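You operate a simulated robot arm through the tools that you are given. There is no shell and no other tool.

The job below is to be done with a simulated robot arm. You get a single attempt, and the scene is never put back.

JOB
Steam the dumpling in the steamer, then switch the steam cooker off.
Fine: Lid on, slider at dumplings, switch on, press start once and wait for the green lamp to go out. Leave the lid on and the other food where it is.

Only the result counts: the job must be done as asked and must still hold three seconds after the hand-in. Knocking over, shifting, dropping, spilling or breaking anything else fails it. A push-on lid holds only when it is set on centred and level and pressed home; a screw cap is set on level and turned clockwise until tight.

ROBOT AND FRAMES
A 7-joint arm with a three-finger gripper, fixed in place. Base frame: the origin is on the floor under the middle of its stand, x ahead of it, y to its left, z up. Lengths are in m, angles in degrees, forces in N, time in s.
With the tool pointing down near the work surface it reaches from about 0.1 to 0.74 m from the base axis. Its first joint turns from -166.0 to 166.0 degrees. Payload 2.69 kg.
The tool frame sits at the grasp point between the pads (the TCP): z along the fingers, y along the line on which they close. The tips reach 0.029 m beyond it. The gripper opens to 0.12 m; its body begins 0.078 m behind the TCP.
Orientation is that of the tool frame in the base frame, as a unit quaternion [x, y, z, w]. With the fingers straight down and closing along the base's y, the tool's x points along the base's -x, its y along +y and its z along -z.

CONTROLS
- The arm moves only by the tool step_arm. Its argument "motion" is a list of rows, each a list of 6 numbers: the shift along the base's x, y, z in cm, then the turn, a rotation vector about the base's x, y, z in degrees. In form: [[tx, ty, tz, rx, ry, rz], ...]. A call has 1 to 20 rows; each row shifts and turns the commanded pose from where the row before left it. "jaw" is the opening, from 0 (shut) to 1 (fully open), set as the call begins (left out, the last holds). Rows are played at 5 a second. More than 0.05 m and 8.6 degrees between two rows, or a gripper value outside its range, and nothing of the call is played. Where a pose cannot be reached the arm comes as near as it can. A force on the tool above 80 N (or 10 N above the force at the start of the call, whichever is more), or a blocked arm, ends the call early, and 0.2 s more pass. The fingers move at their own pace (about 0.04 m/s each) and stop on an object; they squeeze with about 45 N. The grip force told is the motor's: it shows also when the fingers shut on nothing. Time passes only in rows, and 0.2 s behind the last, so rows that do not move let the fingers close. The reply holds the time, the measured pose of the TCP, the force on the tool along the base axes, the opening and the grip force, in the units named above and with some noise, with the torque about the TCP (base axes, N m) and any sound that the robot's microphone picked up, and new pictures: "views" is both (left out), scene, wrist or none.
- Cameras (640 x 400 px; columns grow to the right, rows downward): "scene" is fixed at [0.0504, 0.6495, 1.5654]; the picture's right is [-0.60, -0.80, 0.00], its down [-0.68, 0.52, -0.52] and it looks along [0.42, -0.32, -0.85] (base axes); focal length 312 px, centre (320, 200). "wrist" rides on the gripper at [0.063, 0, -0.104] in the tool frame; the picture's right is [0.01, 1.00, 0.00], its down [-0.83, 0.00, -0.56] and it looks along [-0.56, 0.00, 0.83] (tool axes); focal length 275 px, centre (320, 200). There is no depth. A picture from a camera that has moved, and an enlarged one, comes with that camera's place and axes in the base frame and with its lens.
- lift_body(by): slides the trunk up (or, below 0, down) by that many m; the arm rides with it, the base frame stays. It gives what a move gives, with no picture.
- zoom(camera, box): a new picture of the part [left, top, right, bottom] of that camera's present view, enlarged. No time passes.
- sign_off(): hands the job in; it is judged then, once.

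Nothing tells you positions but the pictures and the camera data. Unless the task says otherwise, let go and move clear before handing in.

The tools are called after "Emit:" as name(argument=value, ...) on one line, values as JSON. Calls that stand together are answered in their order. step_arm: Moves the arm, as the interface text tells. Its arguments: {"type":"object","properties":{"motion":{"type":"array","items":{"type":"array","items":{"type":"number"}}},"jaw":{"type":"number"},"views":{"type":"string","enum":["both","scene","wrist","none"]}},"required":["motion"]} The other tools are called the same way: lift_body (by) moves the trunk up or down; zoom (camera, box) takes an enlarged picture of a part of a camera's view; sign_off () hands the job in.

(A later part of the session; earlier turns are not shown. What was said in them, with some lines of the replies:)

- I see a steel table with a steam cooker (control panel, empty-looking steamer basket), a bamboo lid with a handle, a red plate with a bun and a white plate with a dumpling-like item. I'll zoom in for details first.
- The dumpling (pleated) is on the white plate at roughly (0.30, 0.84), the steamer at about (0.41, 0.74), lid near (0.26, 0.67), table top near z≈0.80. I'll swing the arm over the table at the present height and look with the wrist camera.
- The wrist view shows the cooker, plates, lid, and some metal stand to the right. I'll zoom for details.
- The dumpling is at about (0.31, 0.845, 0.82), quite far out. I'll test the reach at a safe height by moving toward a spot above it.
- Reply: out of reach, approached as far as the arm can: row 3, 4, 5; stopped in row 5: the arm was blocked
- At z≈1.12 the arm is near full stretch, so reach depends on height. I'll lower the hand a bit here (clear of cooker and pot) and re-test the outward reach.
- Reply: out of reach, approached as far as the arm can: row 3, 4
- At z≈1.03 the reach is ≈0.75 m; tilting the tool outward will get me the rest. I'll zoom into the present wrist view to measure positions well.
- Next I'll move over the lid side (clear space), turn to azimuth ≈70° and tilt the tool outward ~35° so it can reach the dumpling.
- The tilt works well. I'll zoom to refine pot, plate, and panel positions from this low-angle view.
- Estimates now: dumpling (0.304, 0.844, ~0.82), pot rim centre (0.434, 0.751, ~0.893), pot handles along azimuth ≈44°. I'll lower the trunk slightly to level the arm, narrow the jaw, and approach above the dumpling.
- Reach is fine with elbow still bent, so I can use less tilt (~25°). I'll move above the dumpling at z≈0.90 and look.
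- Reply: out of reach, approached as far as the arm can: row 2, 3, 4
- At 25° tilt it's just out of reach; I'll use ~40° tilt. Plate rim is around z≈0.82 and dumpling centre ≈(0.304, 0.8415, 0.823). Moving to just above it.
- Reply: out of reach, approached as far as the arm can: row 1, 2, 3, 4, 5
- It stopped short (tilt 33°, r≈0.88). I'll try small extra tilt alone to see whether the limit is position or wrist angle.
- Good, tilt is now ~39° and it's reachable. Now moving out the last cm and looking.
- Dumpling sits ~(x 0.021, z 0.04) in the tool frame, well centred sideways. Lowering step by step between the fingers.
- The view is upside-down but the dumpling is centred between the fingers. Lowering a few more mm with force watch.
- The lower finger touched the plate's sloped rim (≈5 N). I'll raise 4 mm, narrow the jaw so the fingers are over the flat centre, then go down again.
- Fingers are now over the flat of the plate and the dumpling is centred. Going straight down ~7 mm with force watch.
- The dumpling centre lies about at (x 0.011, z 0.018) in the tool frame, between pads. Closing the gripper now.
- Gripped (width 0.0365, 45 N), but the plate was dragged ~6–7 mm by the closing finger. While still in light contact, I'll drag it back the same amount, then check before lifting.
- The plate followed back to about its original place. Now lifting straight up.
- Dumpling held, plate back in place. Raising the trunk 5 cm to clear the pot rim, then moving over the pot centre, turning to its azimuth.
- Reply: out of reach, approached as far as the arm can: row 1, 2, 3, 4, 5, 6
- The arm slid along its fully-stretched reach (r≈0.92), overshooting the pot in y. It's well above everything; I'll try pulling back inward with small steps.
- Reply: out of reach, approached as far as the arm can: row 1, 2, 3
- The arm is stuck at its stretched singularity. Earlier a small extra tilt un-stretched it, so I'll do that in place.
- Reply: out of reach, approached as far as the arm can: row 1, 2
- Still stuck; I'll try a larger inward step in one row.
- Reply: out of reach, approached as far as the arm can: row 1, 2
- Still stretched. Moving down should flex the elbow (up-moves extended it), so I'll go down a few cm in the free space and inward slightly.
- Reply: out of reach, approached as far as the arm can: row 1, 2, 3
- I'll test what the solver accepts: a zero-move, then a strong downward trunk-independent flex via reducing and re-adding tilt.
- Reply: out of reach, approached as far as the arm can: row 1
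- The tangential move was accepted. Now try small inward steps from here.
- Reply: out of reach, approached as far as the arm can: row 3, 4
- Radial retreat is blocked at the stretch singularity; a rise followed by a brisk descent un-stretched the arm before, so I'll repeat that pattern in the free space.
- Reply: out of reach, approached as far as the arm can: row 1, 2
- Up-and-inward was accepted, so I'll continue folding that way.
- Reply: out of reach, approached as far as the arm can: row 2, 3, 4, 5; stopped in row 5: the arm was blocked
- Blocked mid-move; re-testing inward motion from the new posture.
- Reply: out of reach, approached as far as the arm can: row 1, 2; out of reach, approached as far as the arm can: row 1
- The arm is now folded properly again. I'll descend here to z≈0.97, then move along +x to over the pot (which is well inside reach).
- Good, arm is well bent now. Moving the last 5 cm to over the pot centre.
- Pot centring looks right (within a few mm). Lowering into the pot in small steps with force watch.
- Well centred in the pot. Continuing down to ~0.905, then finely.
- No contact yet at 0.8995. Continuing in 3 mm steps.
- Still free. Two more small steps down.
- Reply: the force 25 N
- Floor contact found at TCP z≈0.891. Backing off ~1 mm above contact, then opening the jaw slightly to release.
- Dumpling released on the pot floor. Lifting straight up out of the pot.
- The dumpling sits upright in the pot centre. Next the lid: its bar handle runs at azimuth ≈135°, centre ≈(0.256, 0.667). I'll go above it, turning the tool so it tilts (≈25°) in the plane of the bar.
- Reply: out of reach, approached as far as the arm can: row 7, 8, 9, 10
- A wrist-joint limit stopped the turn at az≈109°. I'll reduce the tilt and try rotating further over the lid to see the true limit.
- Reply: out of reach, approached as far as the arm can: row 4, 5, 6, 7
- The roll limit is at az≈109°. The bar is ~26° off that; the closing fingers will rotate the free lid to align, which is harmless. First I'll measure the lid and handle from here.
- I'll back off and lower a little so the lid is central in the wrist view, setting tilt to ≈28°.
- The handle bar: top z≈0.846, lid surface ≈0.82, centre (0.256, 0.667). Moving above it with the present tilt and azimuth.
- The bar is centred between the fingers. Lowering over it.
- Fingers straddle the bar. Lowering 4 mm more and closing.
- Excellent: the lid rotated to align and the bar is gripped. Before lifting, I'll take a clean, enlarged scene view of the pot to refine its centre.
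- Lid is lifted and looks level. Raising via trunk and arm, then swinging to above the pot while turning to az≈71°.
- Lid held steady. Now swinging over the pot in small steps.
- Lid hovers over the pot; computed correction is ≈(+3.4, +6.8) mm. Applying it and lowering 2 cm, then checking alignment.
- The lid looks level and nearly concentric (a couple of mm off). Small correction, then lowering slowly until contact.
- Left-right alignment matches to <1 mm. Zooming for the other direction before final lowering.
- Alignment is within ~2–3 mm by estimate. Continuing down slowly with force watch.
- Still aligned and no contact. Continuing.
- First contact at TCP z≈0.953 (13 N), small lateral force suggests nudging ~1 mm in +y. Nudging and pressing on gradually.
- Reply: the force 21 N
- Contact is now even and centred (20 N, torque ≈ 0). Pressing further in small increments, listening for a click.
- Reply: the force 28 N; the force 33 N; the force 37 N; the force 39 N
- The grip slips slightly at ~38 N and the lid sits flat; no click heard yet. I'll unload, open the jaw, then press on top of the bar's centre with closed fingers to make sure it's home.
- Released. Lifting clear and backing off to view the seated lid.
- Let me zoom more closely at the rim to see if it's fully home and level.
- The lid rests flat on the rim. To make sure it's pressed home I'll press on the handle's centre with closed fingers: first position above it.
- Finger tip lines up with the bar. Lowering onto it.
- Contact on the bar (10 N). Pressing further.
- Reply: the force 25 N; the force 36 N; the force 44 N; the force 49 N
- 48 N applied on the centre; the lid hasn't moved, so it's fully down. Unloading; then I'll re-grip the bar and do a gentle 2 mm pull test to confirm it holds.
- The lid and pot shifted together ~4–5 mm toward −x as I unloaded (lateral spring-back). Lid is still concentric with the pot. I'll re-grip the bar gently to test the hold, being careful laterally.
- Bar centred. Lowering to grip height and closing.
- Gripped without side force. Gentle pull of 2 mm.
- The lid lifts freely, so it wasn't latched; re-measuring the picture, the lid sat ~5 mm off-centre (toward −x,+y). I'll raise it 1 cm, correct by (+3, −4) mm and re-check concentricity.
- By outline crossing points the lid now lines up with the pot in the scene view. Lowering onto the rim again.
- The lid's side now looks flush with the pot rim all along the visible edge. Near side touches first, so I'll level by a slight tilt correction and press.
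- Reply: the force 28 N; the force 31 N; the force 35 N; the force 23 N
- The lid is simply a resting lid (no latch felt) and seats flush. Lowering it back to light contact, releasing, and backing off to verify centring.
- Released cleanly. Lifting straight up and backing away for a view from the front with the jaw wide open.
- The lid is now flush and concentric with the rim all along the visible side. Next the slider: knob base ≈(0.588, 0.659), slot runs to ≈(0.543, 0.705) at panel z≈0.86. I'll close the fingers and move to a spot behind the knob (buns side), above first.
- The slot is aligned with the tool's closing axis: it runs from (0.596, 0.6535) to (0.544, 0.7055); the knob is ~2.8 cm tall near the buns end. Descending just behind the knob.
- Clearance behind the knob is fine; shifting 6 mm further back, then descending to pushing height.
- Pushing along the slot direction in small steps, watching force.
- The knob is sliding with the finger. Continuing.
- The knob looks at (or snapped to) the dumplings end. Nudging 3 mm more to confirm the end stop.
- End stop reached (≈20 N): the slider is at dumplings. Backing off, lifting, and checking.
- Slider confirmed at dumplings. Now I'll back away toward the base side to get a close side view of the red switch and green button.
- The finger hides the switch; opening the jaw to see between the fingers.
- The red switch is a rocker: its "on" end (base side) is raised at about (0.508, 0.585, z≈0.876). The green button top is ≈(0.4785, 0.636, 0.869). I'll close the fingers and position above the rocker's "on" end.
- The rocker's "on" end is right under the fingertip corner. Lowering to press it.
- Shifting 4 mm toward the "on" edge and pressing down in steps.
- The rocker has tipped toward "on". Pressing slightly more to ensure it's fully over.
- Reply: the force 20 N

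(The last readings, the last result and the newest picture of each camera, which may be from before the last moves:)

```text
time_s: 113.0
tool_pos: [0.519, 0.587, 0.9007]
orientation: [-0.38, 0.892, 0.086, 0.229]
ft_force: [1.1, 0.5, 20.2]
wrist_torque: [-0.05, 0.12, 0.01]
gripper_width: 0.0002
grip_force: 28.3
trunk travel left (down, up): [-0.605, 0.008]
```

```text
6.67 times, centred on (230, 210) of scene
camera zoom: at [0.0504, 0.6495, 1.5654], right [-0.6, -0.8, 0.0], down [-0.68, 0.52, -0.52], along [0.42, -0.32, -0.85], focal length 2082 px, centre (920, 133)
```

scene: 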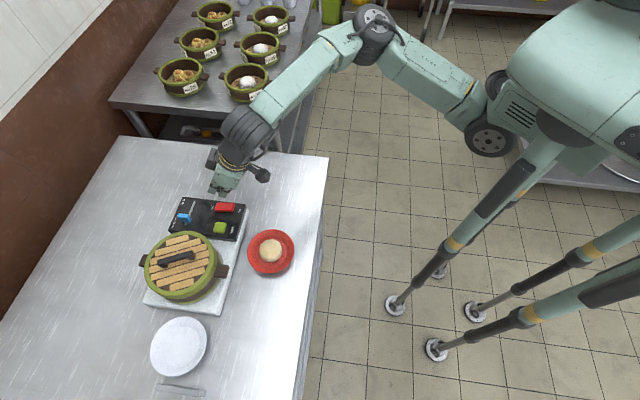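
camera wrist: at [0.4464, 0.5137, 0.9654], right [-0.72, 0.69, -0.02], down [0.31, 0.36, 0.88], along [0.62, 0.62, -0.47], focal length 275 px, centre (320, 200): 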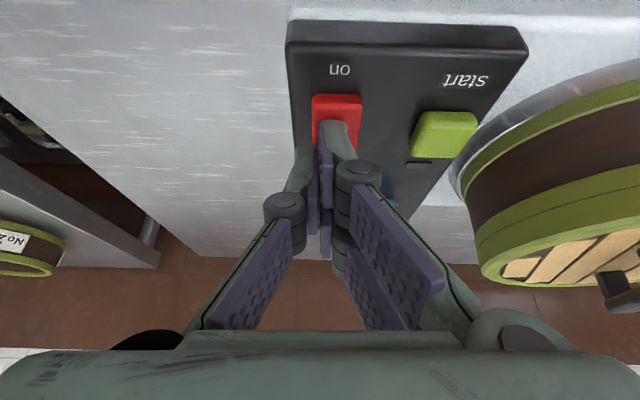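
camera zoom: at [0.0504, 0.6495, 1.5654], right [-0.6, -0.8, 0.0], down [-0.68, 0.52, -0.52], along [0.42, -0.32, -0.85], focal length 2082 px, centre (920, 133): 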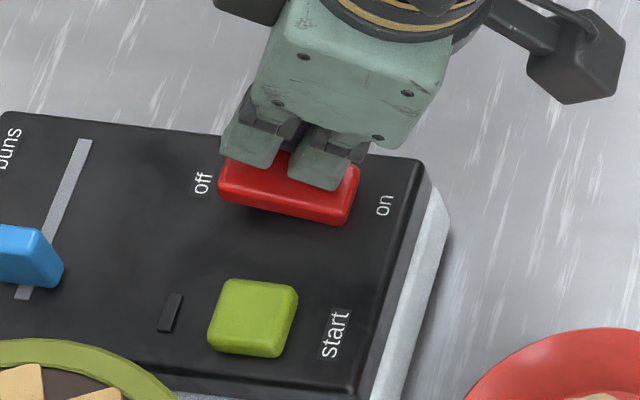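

The switch is fully at "on". Lifting off, checking, and moving over the green start button.

Emit:
step_arm(motion=[[0, 0, 1.5, 0, 0, 0], [0, 0, 2.0, 0, 0, 0], [0, 0, 1.0, 0, 0, 0], [-1, 1.6, 0, 0, 0, 0], [-1, 1.6, 0, 0, 0, 0], [-1.0, 1.65, 0, 0, 0, 0]], views="both")

Emit:
zoom(camera="scene", box=[190, 180, 270, 240])

Emit:
zoom(camera="wrist", box=[230, 0, 430, 150])

```text
time_s: 114.4
tool_pos: [0.4894, 0.6363, 0.9416]
orientation: [-0.379, 0.893, 0.083, 0.227]
ft_force: [-0.3, -0.2, -0.6]
wrist_torque: [0.03, 0.01, -0.04]
gripper_width: 0.0
grip_force: 29.1
trunk travel left (down, up): [-0.605, 0.008]
camera wrist: at [0.4175, 0.5623, 1.0061], right [-0.72, 0.69, -0.03], down [0.31, 0.36, 0.88], along [0.62, 0.62, -0.47], focal length 275 px, centre (320, 200)
```

scene: 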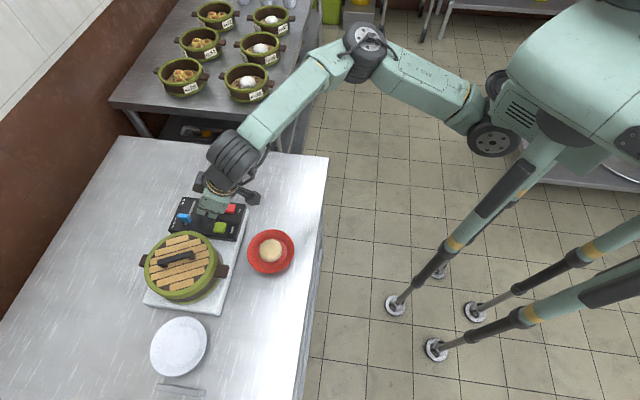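
wrist: 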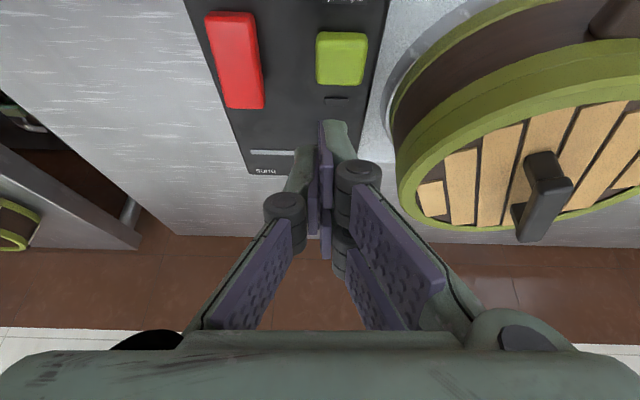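

```text
6.67 times, centred on (230, 210) of scene
camera zoom: at [0.0504, 0.6495, 1.5654], right [-0.6, -0.8, 0.0], down [-0.68, 0.52, -0.52], along [0.42, -0.32, -0.85], focal length 2082 px, centre (920, 133)
```

zoom: 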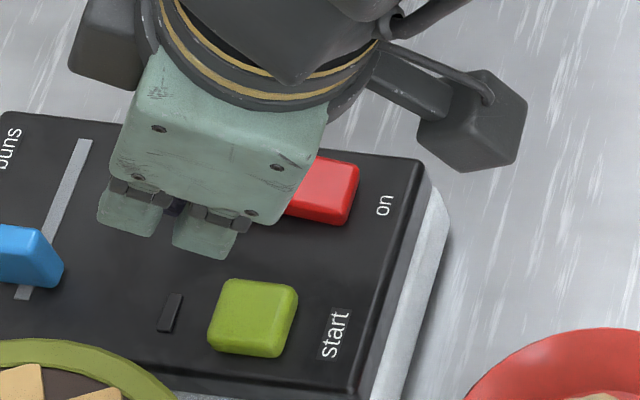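

```text
2.67 times, centred on (330, 75) of wrist
camera zoom: at [0.4175, 0.5623, 1.0061], right [-0.72, 0.69, -0.03], down [0.31, 0.36, 0.88], along [0.62, 0.62, -0.47], focal length 734 px, centre (293, 533)
```

zoom: 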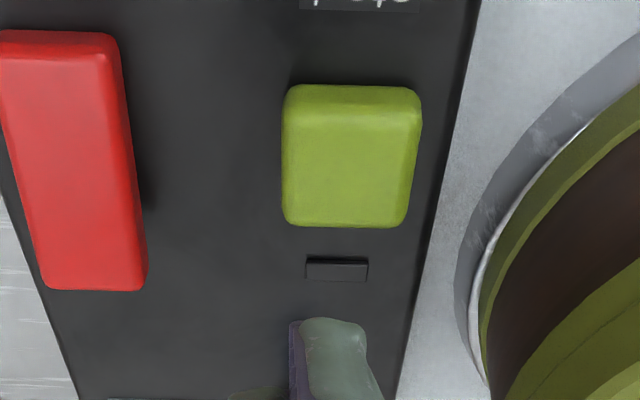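

Switch stays on. The green button is under the fingertip. Lowering to press it once.

Emit:
step_arm(motion=[[0, 0, -1.5, 0, 0, 0], [0, 0, -1.3, 0, 0, 0]], views="wrist")

Emit:
zoom(camera="wrist", box=[230, 0, 430, 150])

Emit:
zoom(camera="scene", box=[190, 180, 270, 240])

```text
time_s: 115.0
tool_pos: [0.4898, 0.6361, 0.9145]
orientation: [-0.38, 0.893, 0.084, 0.227]
ft_force: [0.2, 1.0, -0.4]
wrist_torque: [-0.03, -0.03, 0.0]
gripper_width: 0.0001
grip_force: 29.1
trunk travel left (down, up): [-0.605, 0.008]
camera wrist: at [0.4168, 0.5622, 0.9777], right [-0.72, 0.69, -0.02], down [0.31, 0.36, 0.88], along [0.62, 0.62, -0.47], focal length 275 px, centre (320, 200)
```

wrist: 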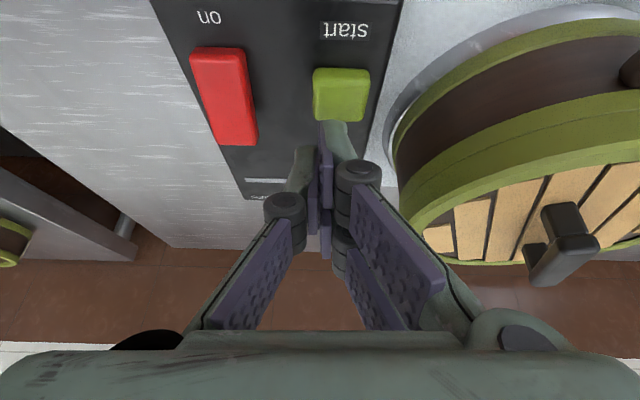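

```text
2.67 times, centred on (330, 75) of wrist
camera zoom: at [0.4168, 0.5622, 0.9777], right [-0.72, 0.69, -0.02], down [0.31, 0.36, 0.88], along [0.62, 0.62, -0.47], focal length 734 px, centre (293, 533)
```

zoom: 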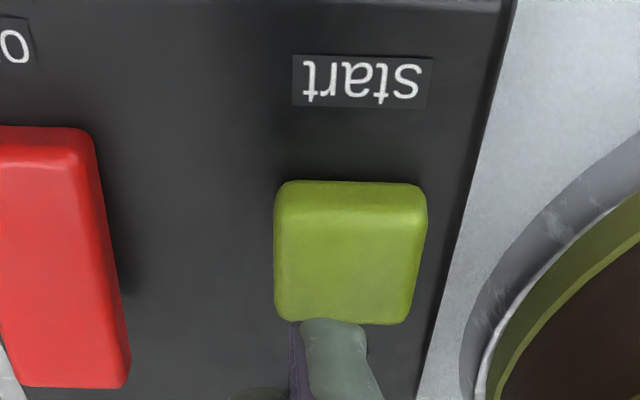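

```text
6.67 times, centred on (230, 210) of scene
camera zoom: at [0.0504, 0.6495, 1.5654], right [-0.6, -0.8, 0.0], down [-0.68, 0.52, -0.52], along [0.42, -0.32, -0.85], focal length 2082 px, centre (920, 133)
```

zoom: 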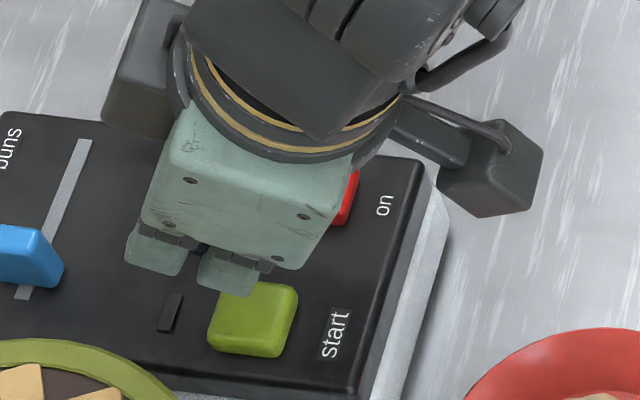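

Centring slightly (−5, −1 mm), then pressing down stepwise.

Emit:
step_arm(motion=[[-0.45, -0.1, -0.2, 0, 0, 0], [0, 0, -0.2, 0, 0, 0]], views="none")

Emit:
step_arm(motion=[[0, 0, -0.2, 0, 0, 0], [0, 0, -0.1, 0, 0, 0]], views="wrist")

Emit:
zoom(camera="wrist", box=[230, 0, 430, 150])

```text
time_s: 115.6
tool_pos: [0.4847, 0.6353, 0.9108]
orientation: [-0.38, 0.893, 0.083, 0.226]
ft_force: [-0.9, -0.5, 0.2]
wrist_torque: [-0.01, -0.01, 0.0]
gripper_width: 0.0001
grip_force: 29.1
trunk travel left (down, up): [-0.605, 0.008]
```

```text
time_s: 116.2
tool_pos: [0.4846, 0.6355, 0.907]
orientation: [-0.379, 0.893, 0.084, 0.226]
ft_force: [0.8, -0.3, -0.6]
wrist_torque: [0.01, 0.03, 0.01]
gripper_width: 0.0
grip_force: 28.1
trunk travel left (down, up): [-0.605, 0.008]
camera wrist: at [0.4117, 0.561, 0.971], right [-0.72, 0.69, -0.02], down [0.31, 0.36, 0.88], along [0.62, 0.62, -0.47], focal length 275 px, centre (320, 200)
```

wrist: 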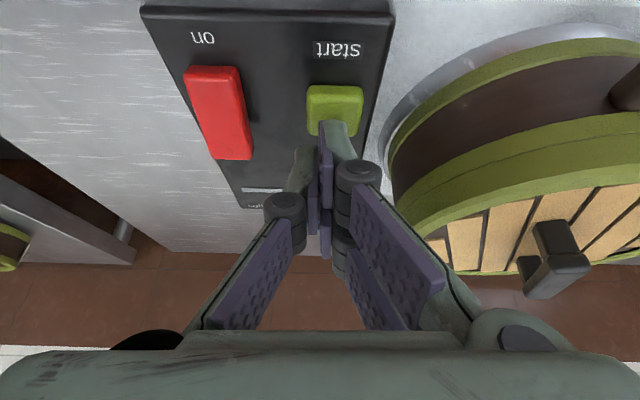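

```text
2.67 times, centred on (330, 75) of wrist
camera zoom: at [0.4117, 0.561, 0.971], right [-0.72, 0.69, -0.02], down [0.31, 0.36, 0.88], along [0.62, 0.62, -0.47], focal length 734 px, centre (293, 533)
```

zoom: 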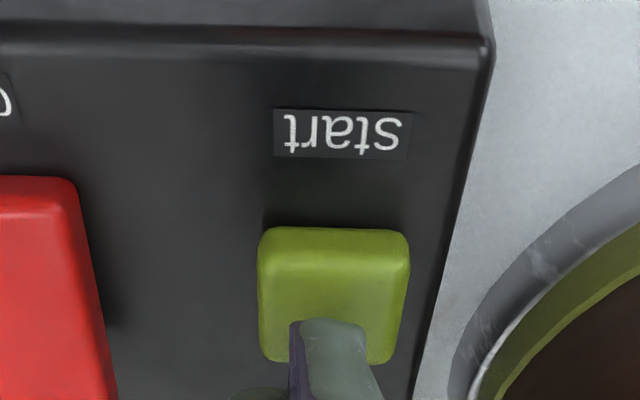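

Fingertip centred on the button. Pressing.

Emit:
step_arm(motion=[[0, 0, -0.2, 0, 0, 0], [0, 0, -0.2, 0, 0, 0]], views="none")

Emit:
zoom(camera="scene", box=[190, 200, 250, 245])

```text
time_s: 116.8
tool_pos: [0.4847, 0.6342, 0.9034]
orientation: [-0.38, 0.893, 0.085, 0.226]
ft_force: [-0.7, -0.3, -1.1]
wrist_torque: [-0.02, 0.0, 0.01]
gripper_width: 0.0
grip_force: 29.2
trunk travel left (down, up): [-0.605, 0.008]
```

```text
8.89 times, centred on (220, 222) of scene
camera zoom: at [0.0504, 0.6495, 1.5654], right [-0.6, -0.8, 0.0], down [-0.68, 0.52, -0.52], along [0.42, -0.32, -0.85], focal length 2776 px, centre (1209, 0)
```

zoom: 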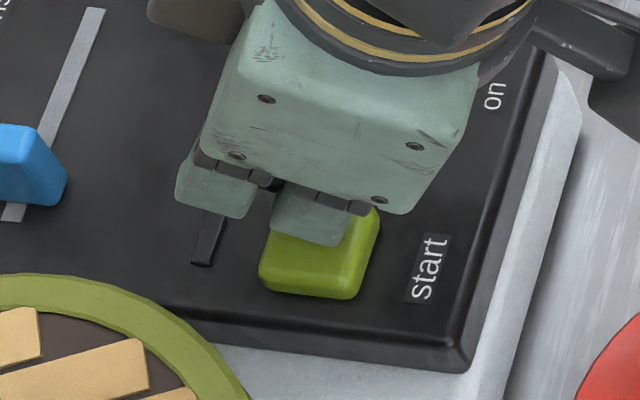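

Emit:
step_arm(motion=[[0, 0, -0.2, 0, 0, 0], [0, 0, 0, 0, 0, 0]], views="none")

Emit:
zoom(camera="scene", box=[190, 200, 250, 245])

```text
time_s: 117.4
tool_pos: [0.4851, 0.6339, 0.9008]
orientation: [-0.379, 0.893, 0.085, 0.226]
ft_force: [0.2, 1.1, -0.4]
wrist_torque: [-0.01, -0.02, 0.03]
gripper_width: 0.0001
grip_force: 28.6
trunk travel left (down, up): [-0.605, 0.008]
```

```text
8.89 times, centred on (220, 222) of scene
camera zoom: at [0.0504, 0.6495, 1.5654], right [-0.6, -0.8, 0.0], down [-0.68, 0.52, -0.52], along [0.42, -0.32, -0.85], focal length 2776 px, centre (1209, 0)
```

zoom: 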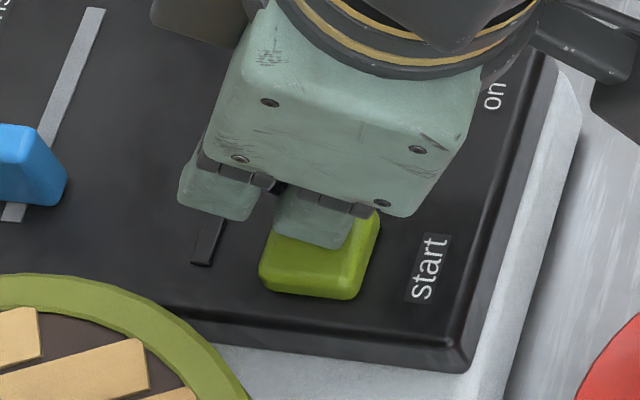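

Emit:
step_arm(motion=[[0, 0, -0.2, 0, 0, 0], [0, 0, 0, 0, 0, 0]], views="none")

Emit:
zoom(camera="scene", box=[190, 200, 250, 245])

```text
time_s: 118.0
tool_pos: [0.4849, 0.6338, 0.8992]
orientation: [-0.38, 0.893, 0.083, 0.226]
ft_force: [-0.4, -0.3, 1.1]
wrist_torque: [0.01, 0.02, -0.06]
gripper_width: 0.0
grip_force: 28.4
trunk travel left (down, up): [-0.605, 0.008]
```

```text
8.89 times, centred on (220, 222) of scene
camera zoom: at [0.0504, 0.6495, 1.5654], right [-0.6, -0.8, 0.0], down [-0.68, 0.52, -0.52], along [0.42, -0.32, -0.85], focal length 2776 px, centre (1209, 0)
```

zoom: 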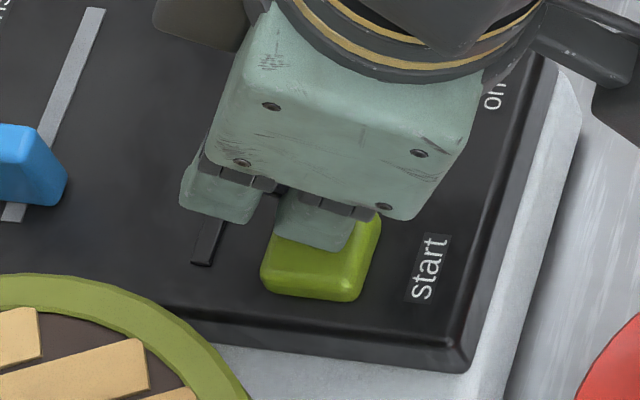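

Emit:
step_arm(motion=[[0, 0, -0.2, 0, 0, 0], [0, 0, 0, 0, 0, 0]], views="none")

Emit:
zoom(camera="scene", box=[190, 200, 250, 245])

```text
time_s: 118.6
tool_pos: [0.4853, 0.6345, 0.8984]
orientation: [-0.38, 0.893, 0.084, 0.226]
ft_force: [-1.0, 0.5, 2.6]
wrist_torque: [-0.02, 0.03, -0.01]
gripper_width: 0.0003
grip_force: 28.6
trunk travel left (down, up): [-0.605, 0.008]
heard: click
```

```text
8.89 times, centred on (220, 222) of scene
camera zoom: at [0.0504, 0.6495, 1.5654], right [-0.6, -0.8, 0.0], down [-0.68, 0.52, -0.52], along [0.42, -0.32, -0.85], focal length 2776 px, centre (1209, 0)
```

zoom: 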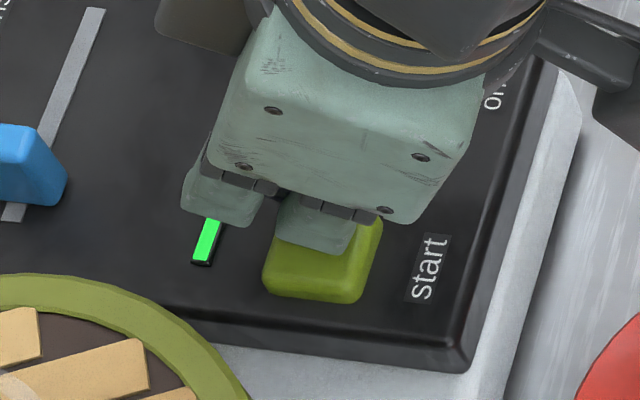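

Click heard and the green lamp is lit. Lifting off the button.

Emit:
step_arm(motion=[[0, 0, 1.5, 0, 0, 0], [0, 0, 1.5, 0, 0, 0], [0, 0, 1.5, 0, 0, 0]], views="both")

Emit:
zoom(camera="scene", box=[130, 180, 260, 310])

```text
time_s: 119.4
tool_pos: [0.4852, 0.634, 0.9414]
orientation: [-0.379, 0.893, 0.084, 0.227]
ft_force: [0.0, 0.7, -0.4]
wrist_torque: [0.02, 0.01, 0.03]
gripper_width: 0.0001
grip_force: 28.5
trunk travel left (down, up): [-0.605, 0.008]
camera wrist: at [0.4115, 0.5606, 1.0067], right [-0.72, 0.7, -0.02], down [0.31, 0.36, 0.88], along [0.62, 0.62, -0.47], focal length 275 px, centre (320, 200)
```

scene: 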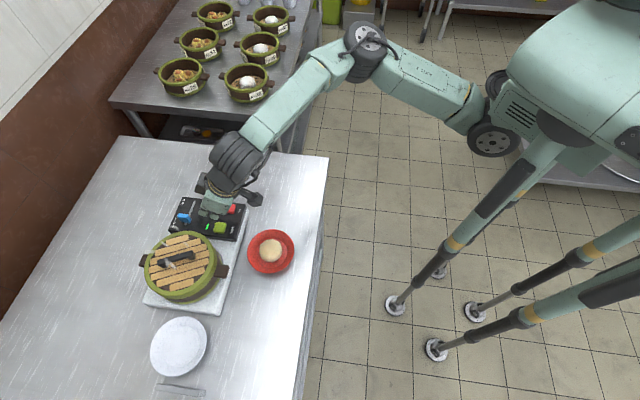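
wrist: 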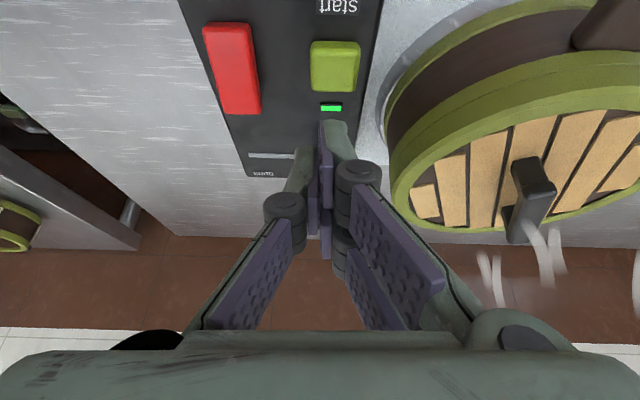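

```text
3.08 times, centred on (195, 245) of scene
camera zoom: at [0.0504, 0.6495, 1.5654], right [-0.6, -0.8, 0.0], down [-0.68, 0.52, -0.52], along [0.42, -0.32, -0.85], focal length 961 px, centre (705, 62)
```

zoom: 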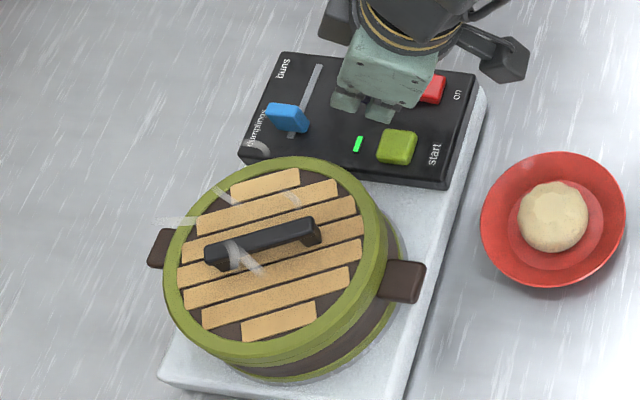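

Steam is rising and the lamp is on. I'll position above the rocker's raised "off" end and wait for the lamp to go out.

Emit:
step_arm(motion=[[1.9, -0.8, 0.3, 0, 0, 0], [1.9, -0.8, 0, 0, 0, 0], [1.75, -0.7, 0, 0, 0, 0], [0, 0, 0, 0, 0, 0], [0, 0, 0, 0, 0, 0]], views="both")

Emit:
zoom(camera="scene", box=[180, 180, 270, 245])

Emit:
zoom(camera="wrist", box=[230, 0, 430, 150])

```text
time_s: 120.6
tool_pos: [0.5407, 0.6109, 0.9444]
orientation: [-0.379, 0.893, 0.084, 0.226]
ft_force: [0.0, 1.2, 0.0]
wrist_torque: [0.01, 0.02, 0.02]
gripper_width: 0.0
grip_force: 29.1
trunk travel left (down, up): [-0.605, 0.008]
camera wrist: at [0.4674, 0.5375, 1.009], right [-0.72, 0.69, -0.02], down [0.31, 0.36, 0.88], along [0.62, 0.62, -0.47], focal length 275 px, centre (320, 200)
```

scene: 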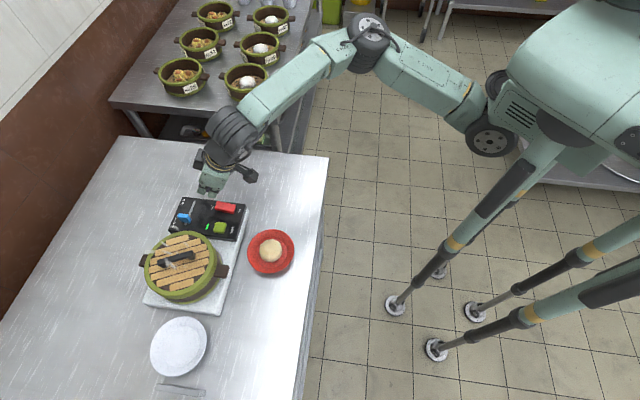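
wrist: 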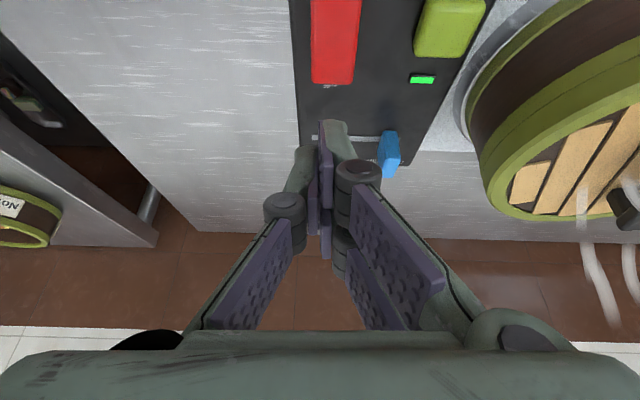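

```text
6.15 times, centred on (225, 212) of scene
camera zoom: at [0.0504, 0.6495, 1.5654], right [-0.6, -0.8, 0.0], down [-0.68, 0.52, -0.52], along [0.42, -0.32, -0.85], focal length 1922 px, centre (905, 123)
```

zoom: 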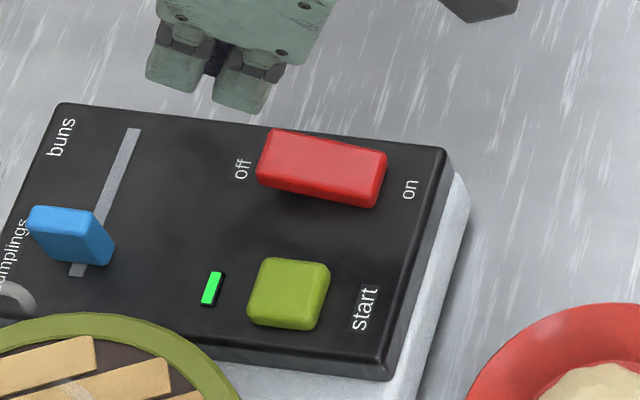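

```text
2.67 times, centred on (330, 75) of wrist
camera zoom: at [0.4674, 0.5375, 1.009], right [-0.72, 0.69, -0.02], down [0.31, 0.36, 0.88], along [0.62, 0.62, -0.47], focal length 734 px, centre (293, 533)
```

zoom: 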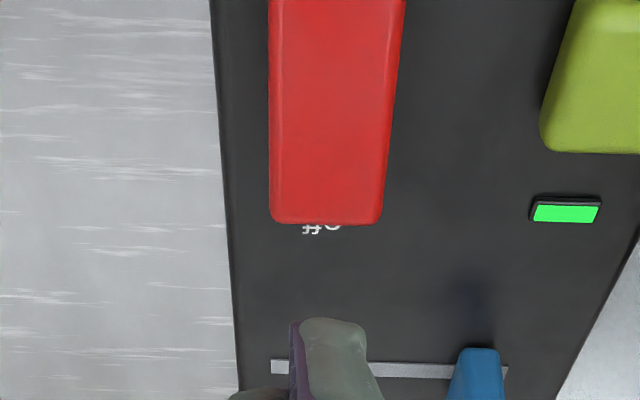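

Positioned above the "off" end; lamp still lit. Waiting.

Emit:
step_arm(motion=[[0, 0, 0, 0, 0, 0], [0, 0, 0, 0, 0, 0], [0, 0, 0, 0, 0, 0], [0, 0, 0, 0, 0, 0], [0, 0, 0, 0, 0, 0], [0, 0, 0, 0, 0, 0], [0, 0, 0, 0, 0, 0], [0, 0, 0, 0, 0, 0], [0, 0, 0, 0, 0, 0], [0, 0, 0, 0, 0, 0], [0, 0, 0, 0, 0, 0], [0, 0, 0, 0, 0, 0], [0, 0, 0, 0, 0, 0], [0, 0, 0, 0, 0, 0], [0, 0, 0, 0, 0, 0], [0, 0, 0, 0, 0, 0], [0, 0, 0, 0, 0, 0], [0, 0, 0, 0, 0, 0], [0, 0, 0, 0, 0, 0], [0, 0, 0, 0, 0, 0]], views="wrist")

```text
time_s: 124.8
tool_pos: [0.5413, 0.6119, 0.9448]
orientation: [-0.38, 0.893, 0.084, 0.226]
ft_force: [0.8, 1.1, -0.6]
wrist_torque: [0.01, -0.03, -0.01]
gripper_width: 0.0
grip_force: 29.1
trunk travel left (down, up): [-0.605, 0.008]
camera wrist: at [0.4673, 0.5375, 1.0091], right [-0.72, 0.69, -0.02], down [0.31, 0.36, 0.88], along [0.62, 0.62, -0.47], focal length 275 px, centre (320, 200)
```

wrist: 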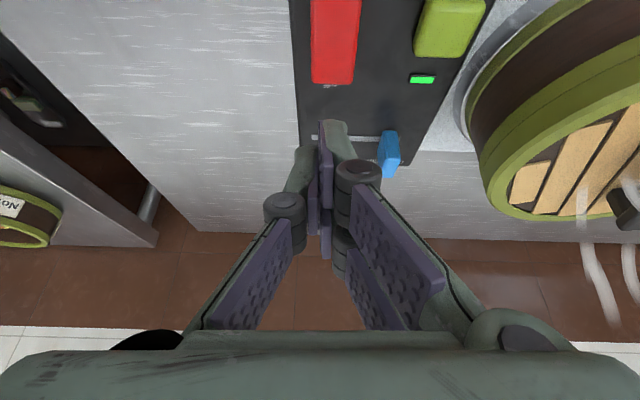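

Lamp still on; waiting more.

Emit:
step_arm(motion=[[0, 0, 0, 0, 0, 0], [0, 0, 0, 0, 0, 0], [0, 0, 0, 0, 0, 0], [0, 0, 0, 0, 0, 0], [0, 0, 0, 0, 0, 0], [0, 0, 0, 0, 0, 0], [0, 0, 0, 0, 0, 0], [0, 0, 0, 0, 0, 0], [0, 0, 0, 0, 0, 0], [0, 0, 0, 0, 0, 0], [0, 0, 0, 0, 0, 0], [0, 0, 0, 0, 0, 0], [0, 0, 0, 0, 0, 0], [0, 0, 0, 0, 0, 0], [0, 0, 0, 0, 0, 0], [0, 0, 0, 0, 0, 0], [0, 0, 0, 0, 0, 0], [0, 0, 0, 0, 0, 0], [0, 0, 0, 0, 0, 0], [0, 0, 0, 0, 0, 0]], views="wrist")

Emit:
step_arm(motion=[[0, 0, 0, 0, 0, 0], [0, 0, 0, 0, 0, 0], [0, 0, 0, 0, 0, 0], [0, 0, 0, 0, 0, 0], [0, 0, 0, 0, 0, 0], [0, 0, 0, 0, 0, 0], [0, 0, 0, 0, 0, 0], [0, 0, 0, 0, 0, 0], [0, 0, 0, 0, 0, 0], [0, 0, 0, 0, 0, 0], [0, 0, 0, 0, 0, 0], [0, 0, 0, 0, 0, 0], [0, 0, 0, 0, 0, 0], [0, 0, 0, 0, 0, 0], [0, 0, 0, 0, 0, 0], [0, 0, 0, 0, 0, 0], [0, 0, 0, 0, 0, 0], [0, 0, 0, 0, 0, 0], [0, 0, 0, 0, 0, 0], [0, 0, 0, 0, 0, 0]], views="wrist")

```text
time_s: 129.0
tool_pos: [0.5413, 0.6115, 0.9457]
orientation: [-0.38, 0.893, 0.084, 0.225]
ft_force: [0.1, 0.2, -1.1]
wrist_torque: [0.0, 0.02, 0.04]
gripper_width: 0.0
grip_force: 28.8
trunk travel left (down, up): [-0.605, 0.008]
camera wrist: at [0.4673, 0.5375, 1.0091], right [-0.72, 0.69, -0.02], down [0.31, 0.36, 0.88], along [0.62, 0.62, -0.47], focal length 275 px, centre (320, 200)
```

wrist: 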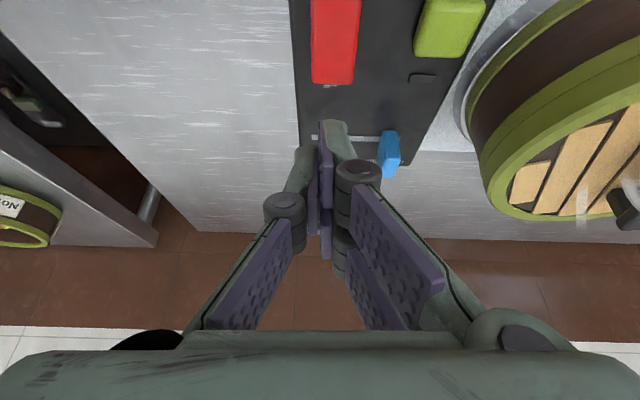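

```text
time_s: 133.2
tool_pos: [0.54, 0.6113, 0.9455]
orientation: [-0.38, 0.893, 0.085, 0.226]
ft_force: [-1.4, 0.6, -0.2]
wrist_torque: [0.02, -0.01, 0.0]
gripper_width: 0.0002
grip_force: 28.1
trunk travel left (down, up): [-0.605, 0.008]
camera wrist: at [0.4673, 0.5375, 1.0091], right [-0.72, 0.69, -0.02], down [0.31, 0.36, 0.88], along [0.62, 0.62, -0.47], focal length 275 px, centre (320, 200)
```

wrist: 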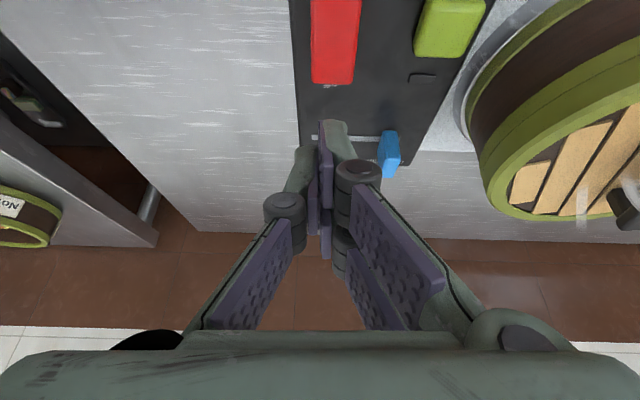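

The green lamp has gone out. Now pressing the rocker's "off" end.

Emit:
step_arm(motion=[[0, 0, -1.2, 0, 0, 0], [0, 0, -1.0, 0, 0, 0], [0, 0, -0.5, 0, 0, 0]], views="wrist")

Emit:
zoom(camera="wrist", box=[230, 0, 430, 150])

Emit:
zoom(camera="scene", box=[180, 180, 270, 245])

```text
time_s: 134.0
tool_pos: [0.5409, 0.6102, 0.9162]
orientation: [-0.379, 0.893, 0.083, 0.228]
ft_force: [-0.8, 0.6, 0.5]
wrist_torque: [0.01, 0.01, -0.02]
gripper_width: 0.0002
grip_force: 28.7
trunk travel left (down, up): [-0.605, 0.008]
camera wrist: at [0.4677, 0.5373, 0.9819], right [-0.72, 0.7, -0.02], down [0.31, 0.36, 0.88], along [0.62, 0.62, -0.47], focal length 275 px, centre (320, 200)
```

wrist: 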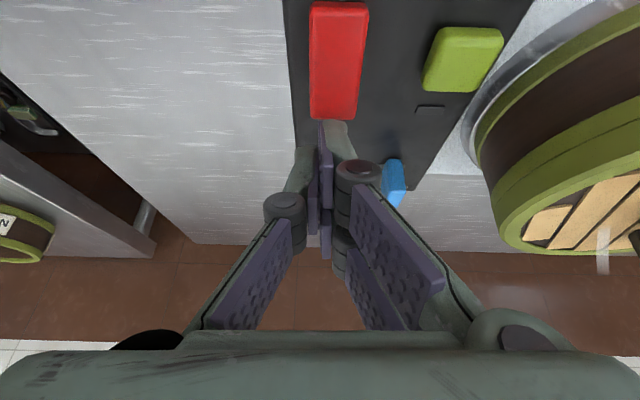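

```text
2.67 times, centred on (330, 75) of wrist
camera zoom: at [0.4677, 0.5373, 0.9819], right [-0.72, 0.7, -0.02], down [0.31, 0.36, 0.88], along [0.62, 0.62, -0.47], focal length 734 px, centre (293, 533)
```

zoom: 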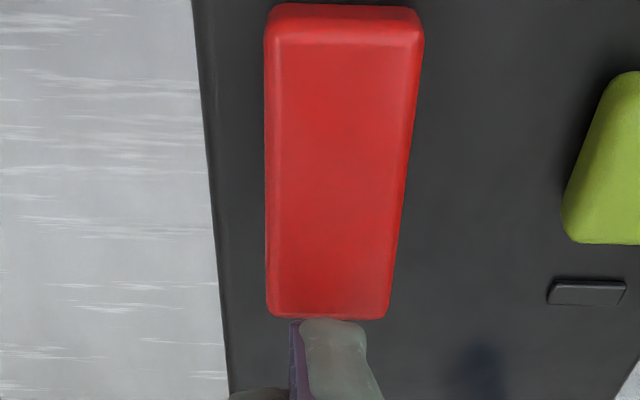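

```text
6.15 times, centred on (225, 212) of scene
camera zoom: at [0.0504, 0.6495, 1.5654], right [-0.6, -0.8, 0.0], down [-0.68, 0.52, -0.52], along [0.42, -0.32, -0.85], focal length 1922 px, centre (905, 123)
```

zoom: 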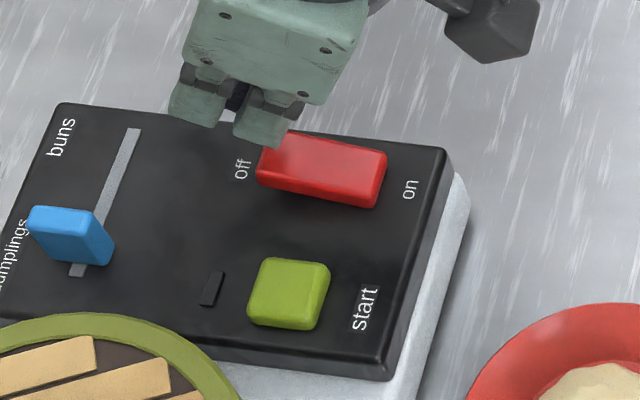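

Shifting 4 mm inward along the rocker, then pressing down.

Emit:
step_arm(motion=[[-0.28, -0.28, -0.1, 0, 0, 0], [0, 0, -0.3, 0, 0, 0], [0, 0, -0.3, 0, 0, 0]], views="none")

Emit:
step_arm(motion=[[0, 0, -0.3, 0, 0, 0], [0, 0, -0.3, 0, 0, 0], [0, 0, 0, 0, 0, 0]], views="none")

Emit:
zoom(camera="scene", box=[180, 180, 270, 245])

```text
time_s: 134.8
tool_pos: [0.5368, 0.6096, 0.9115]
orientation: [-0.379, 0.894, 0.083, 0.226]
ft_force: [0.9, -0.4, 0.8]
wrist_torque: [-0.02, 0.01, -0.02]
gripper_width: 0.0002
grip_force: 28.7
trunk travel left (down, up): [-0.605, 0.008]
```

```text
time_s: 135.6
tool_pos: [0.538, 0.6084, 0.9064]
orientation: [-0.38, 0.893, 0.084, 0.226]
ft_force: [1.2, 2.5, 4.3]
wrist_torque: [0.09, -0.02, -0.02]
gripper_width: 0.0002
grip_force: 28.1
trunk travel left (down, up): [-0.605, 0.008]
```

```text
6.15 times, centred on (225, 212) of scene
camera zoom: at [0.0504, 0.6495, 1.5654], right [-0.6, -0.8, 0.0], down [-0.68, 0.52, -0.52], along [0.42, -0.32, -0.85], focal length 1922 px, centre (905, 123)
```

zoom: 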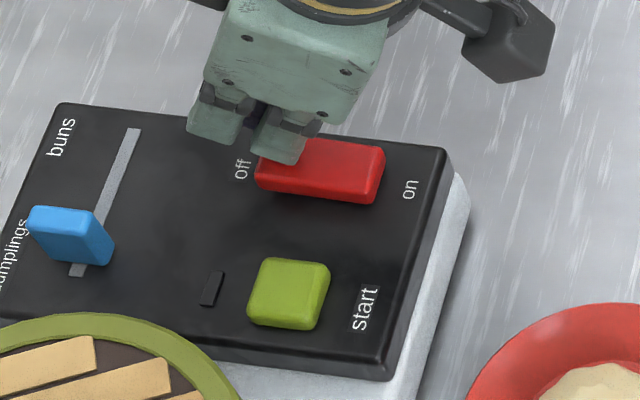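

The rocker is moving. Continuing.

Emit:
step_arm(motion=[[0, 0, -0.3, 0, 0, 0], [0, 0, -0.3, 0, 0, 0], [0, 0, 0, 0, 0, 0]], views="none")

Emit:
zoom(camera="scene", box=[180, 180, 270, 245])

Emit:
step_arm(motion=[[0, 0, -0.2, 0, 0, 0], [0, 0, 0, 0, 0, 0]], views="none")

Emit:
zoom(camera="scene", box=[180, 180, 270, 245])

```text
time_s: 136.4
tool_pos: [0.5372, 0.6075, 0.9015]
orientation: [-0.38, 0.893, 0.085, 0.228]
ft_force: [1.6, -0.9, 22.2]
wrist_torque: [-0.08, 0.1, 0.02]
gripper_width: 0.0
grip_force: 28.5
trunk travel left (down, up): [-0.605, 0.008]
```

```text
6.15 times, centred on (225, 212) of scene
camera zoom: at [0.0504, 0.6495, 1.5654], right [-0.6, -0.8, 0.0], down [-0.68, 0.52, -0.52], along [0.42, -0.32, -0.85], focal length 1922 px, centre (905, 123)
```

zoom: 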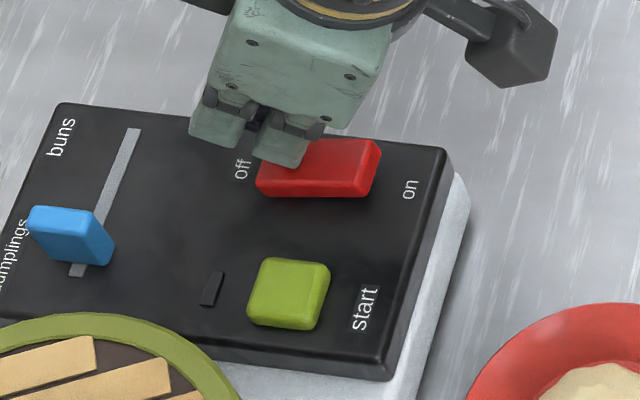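

```text
time_s: 137.0
tool_pos: [0.5377, 0.608, 0.9016]
orientation: [-0.379, 0.892, 0.087, 0.23]
ft_force: [7.2, 1.5, 37.8]
wrist_torque: [-0.02, 0.04, 0.01]
gripper_width: 0.0
grip_force: 28.4
trunk travel left (down, up): [-0.605, 0.008]
```

```text
6.15 times, centred on (225, 212) of scene
camera zoom: at [0.0504, 0.6495, 1.5654], right [-0.6, -0.8, 0.0], down [-0.68, 0.52, -0.52], along [0.42, -0.32, -0.85], focal length 1922 px, centre (905, 123)
```

zoom: 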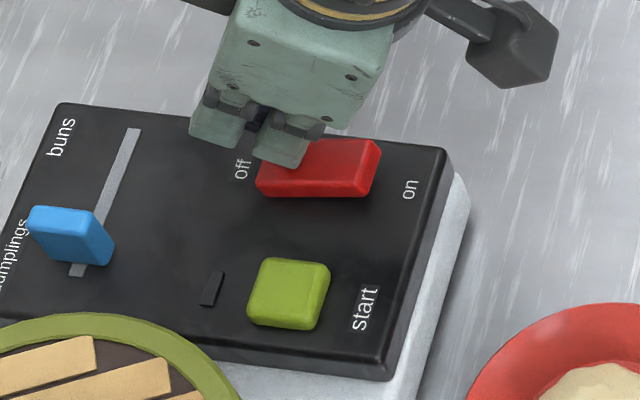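

The rocker is fully back at "off". Lifting and retreating clear.

Emit:
step_arm(motion=[[0, 0, 0.8, 0, 0, 0], [0, 0, 2, 0, 0, 0], [0, 0, 2, 0, 0, 0], [0, 0, 2.5, 0, 0, 0], [-2, -2.5, 2, 0, 0, 0], [-2.5, -3, 2, 0, 0, 0], [-2.5, -3, 1, 0, 0, 0], [-2.5, -3, 0, 0, 0, 0], [-2.5, -3, 0, 0, 0, 0]], views="both")

Emit:
zoom(camera="scene", box=[120, 170, 310, 310])

Emit:
zoom(camera="scene", box=[180, 180, 270, 245])

Emit:
zoom(camera="scene", box=[130, 225, 230, 310])

```text
time_s: 139.0
tool_pos: [0.4167, 0.4645, 1.0202]
orientation: [-0.38, 0.893, 0.083, 0.226]
ft_force: [0.0, 0.6, 0.1]
wrist_torque: [0.0, -0.01, 0.01]
gripper_width: 0.0
grip_force: 28.4
trunk travel left (down, up): [-0.605, 0.008]
camera wrist: at [0.3442, 0.3907, 1.0845], right [-0.72, 0.7, -0.02], down [0.31, 0.36, 0.88], along [0.62, 0.62, -0.47], focal length 275 px, centre (320, 200)
```

scene: 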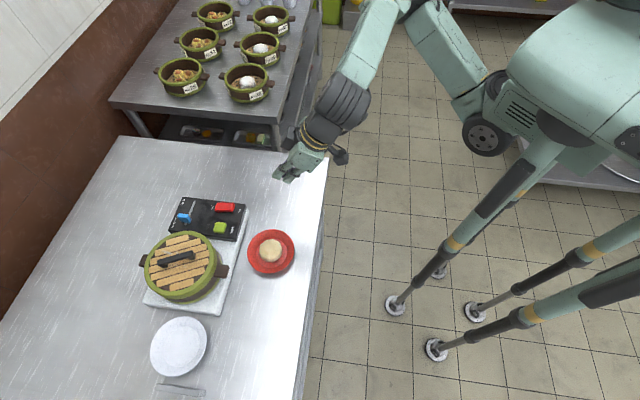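
wrist: 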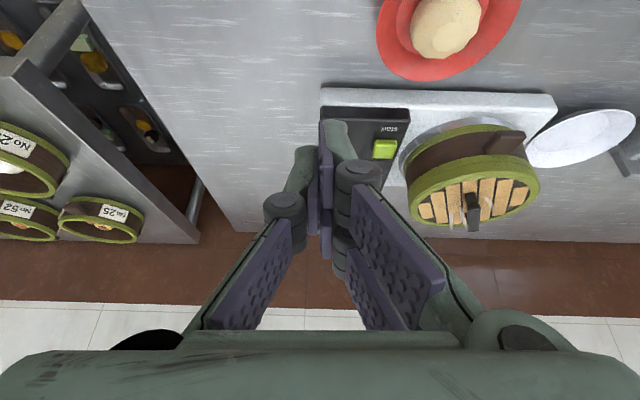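

```text
2.86 times, centred on (215, 240) of scene
camera zoom: at [0.0504, 0.6495, 1.5654], right [-0.6, -0.8, 0.0], down [-0.68, 0.52, -0.52], along [0.42, -0.32, -0.85], focal length 892 px, centre (620, 86)
```

zoom: 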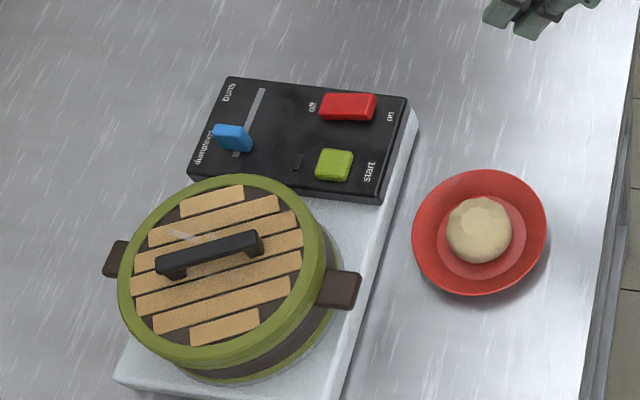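

```text
6.15 times, centred on (225, 212) of scene
camera zoom: at [0.0504, 0.6495, 1.5654], right [-0.6, -0.8, 0.0], down [-0.68, 0.52, -0.52], along [0.42, -0.32, -0.85], focal length 1922 px, centre (905, 123)
```

zoom: 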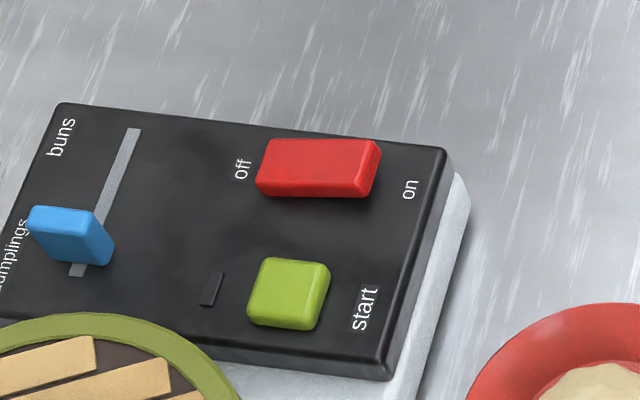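

```text
4.71 times, centred on (180, 268) of scene
camera zoom: at [0.0504, 0.6495, 1.5654], right [-0.6, -0.8, 0.0], down [-0.68, 0.52, -0.52], along [0.42, -0.32, -0.85], focal length 1470 px, centre (979, -118)
```

zoom: 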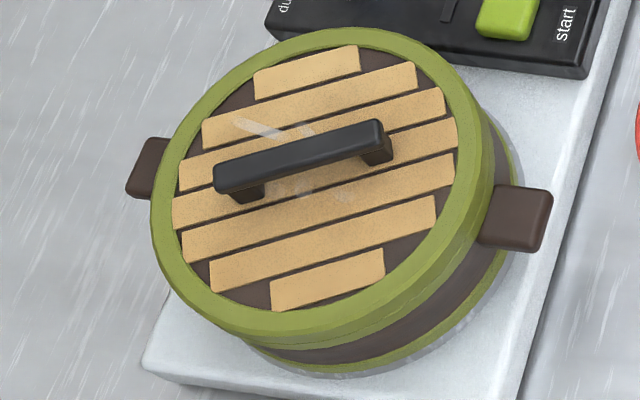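

The dumpling has been steamed under the lid. The lamp is out, the switch is at "off", the lid is still on, and the bun and plates look to be in their places. The arm is clear, so I'm handing in the job.

Emit:
sign_off()

```text
The job is handed in.
```

The dumpling is steamed in the steamer and the cooker is switched off, and I've handed the job in. I don't have the judge's result.

- **Cooking:** With the slider at dumplings and the switch on, I pressed start once. There was a click and the green lamp lit. It went out about 10 seconds later, and I then set the switch back to off.
- **Lid:** It is on, flush with the pot rim and centred to within about 1–2 mm as far as I could see. It is not latched. I pressed down with up to 48 N and never felt or heard it catch. On two pull tests it lifted free, so I treated it as a loose lid that just rests on the rim. If the judge expects it to lock on, this could fail.
- **Small shifts:** The pot slid about 4–5 mm on its heating ring while I was pressing the lid. The white plate was dragged about 7 mm while I picked up the dumpling; I moved it back to within about 2 mm of where it started.
- **Other food:** I didn't touch the bun on the red plate or the baskets on the other table.
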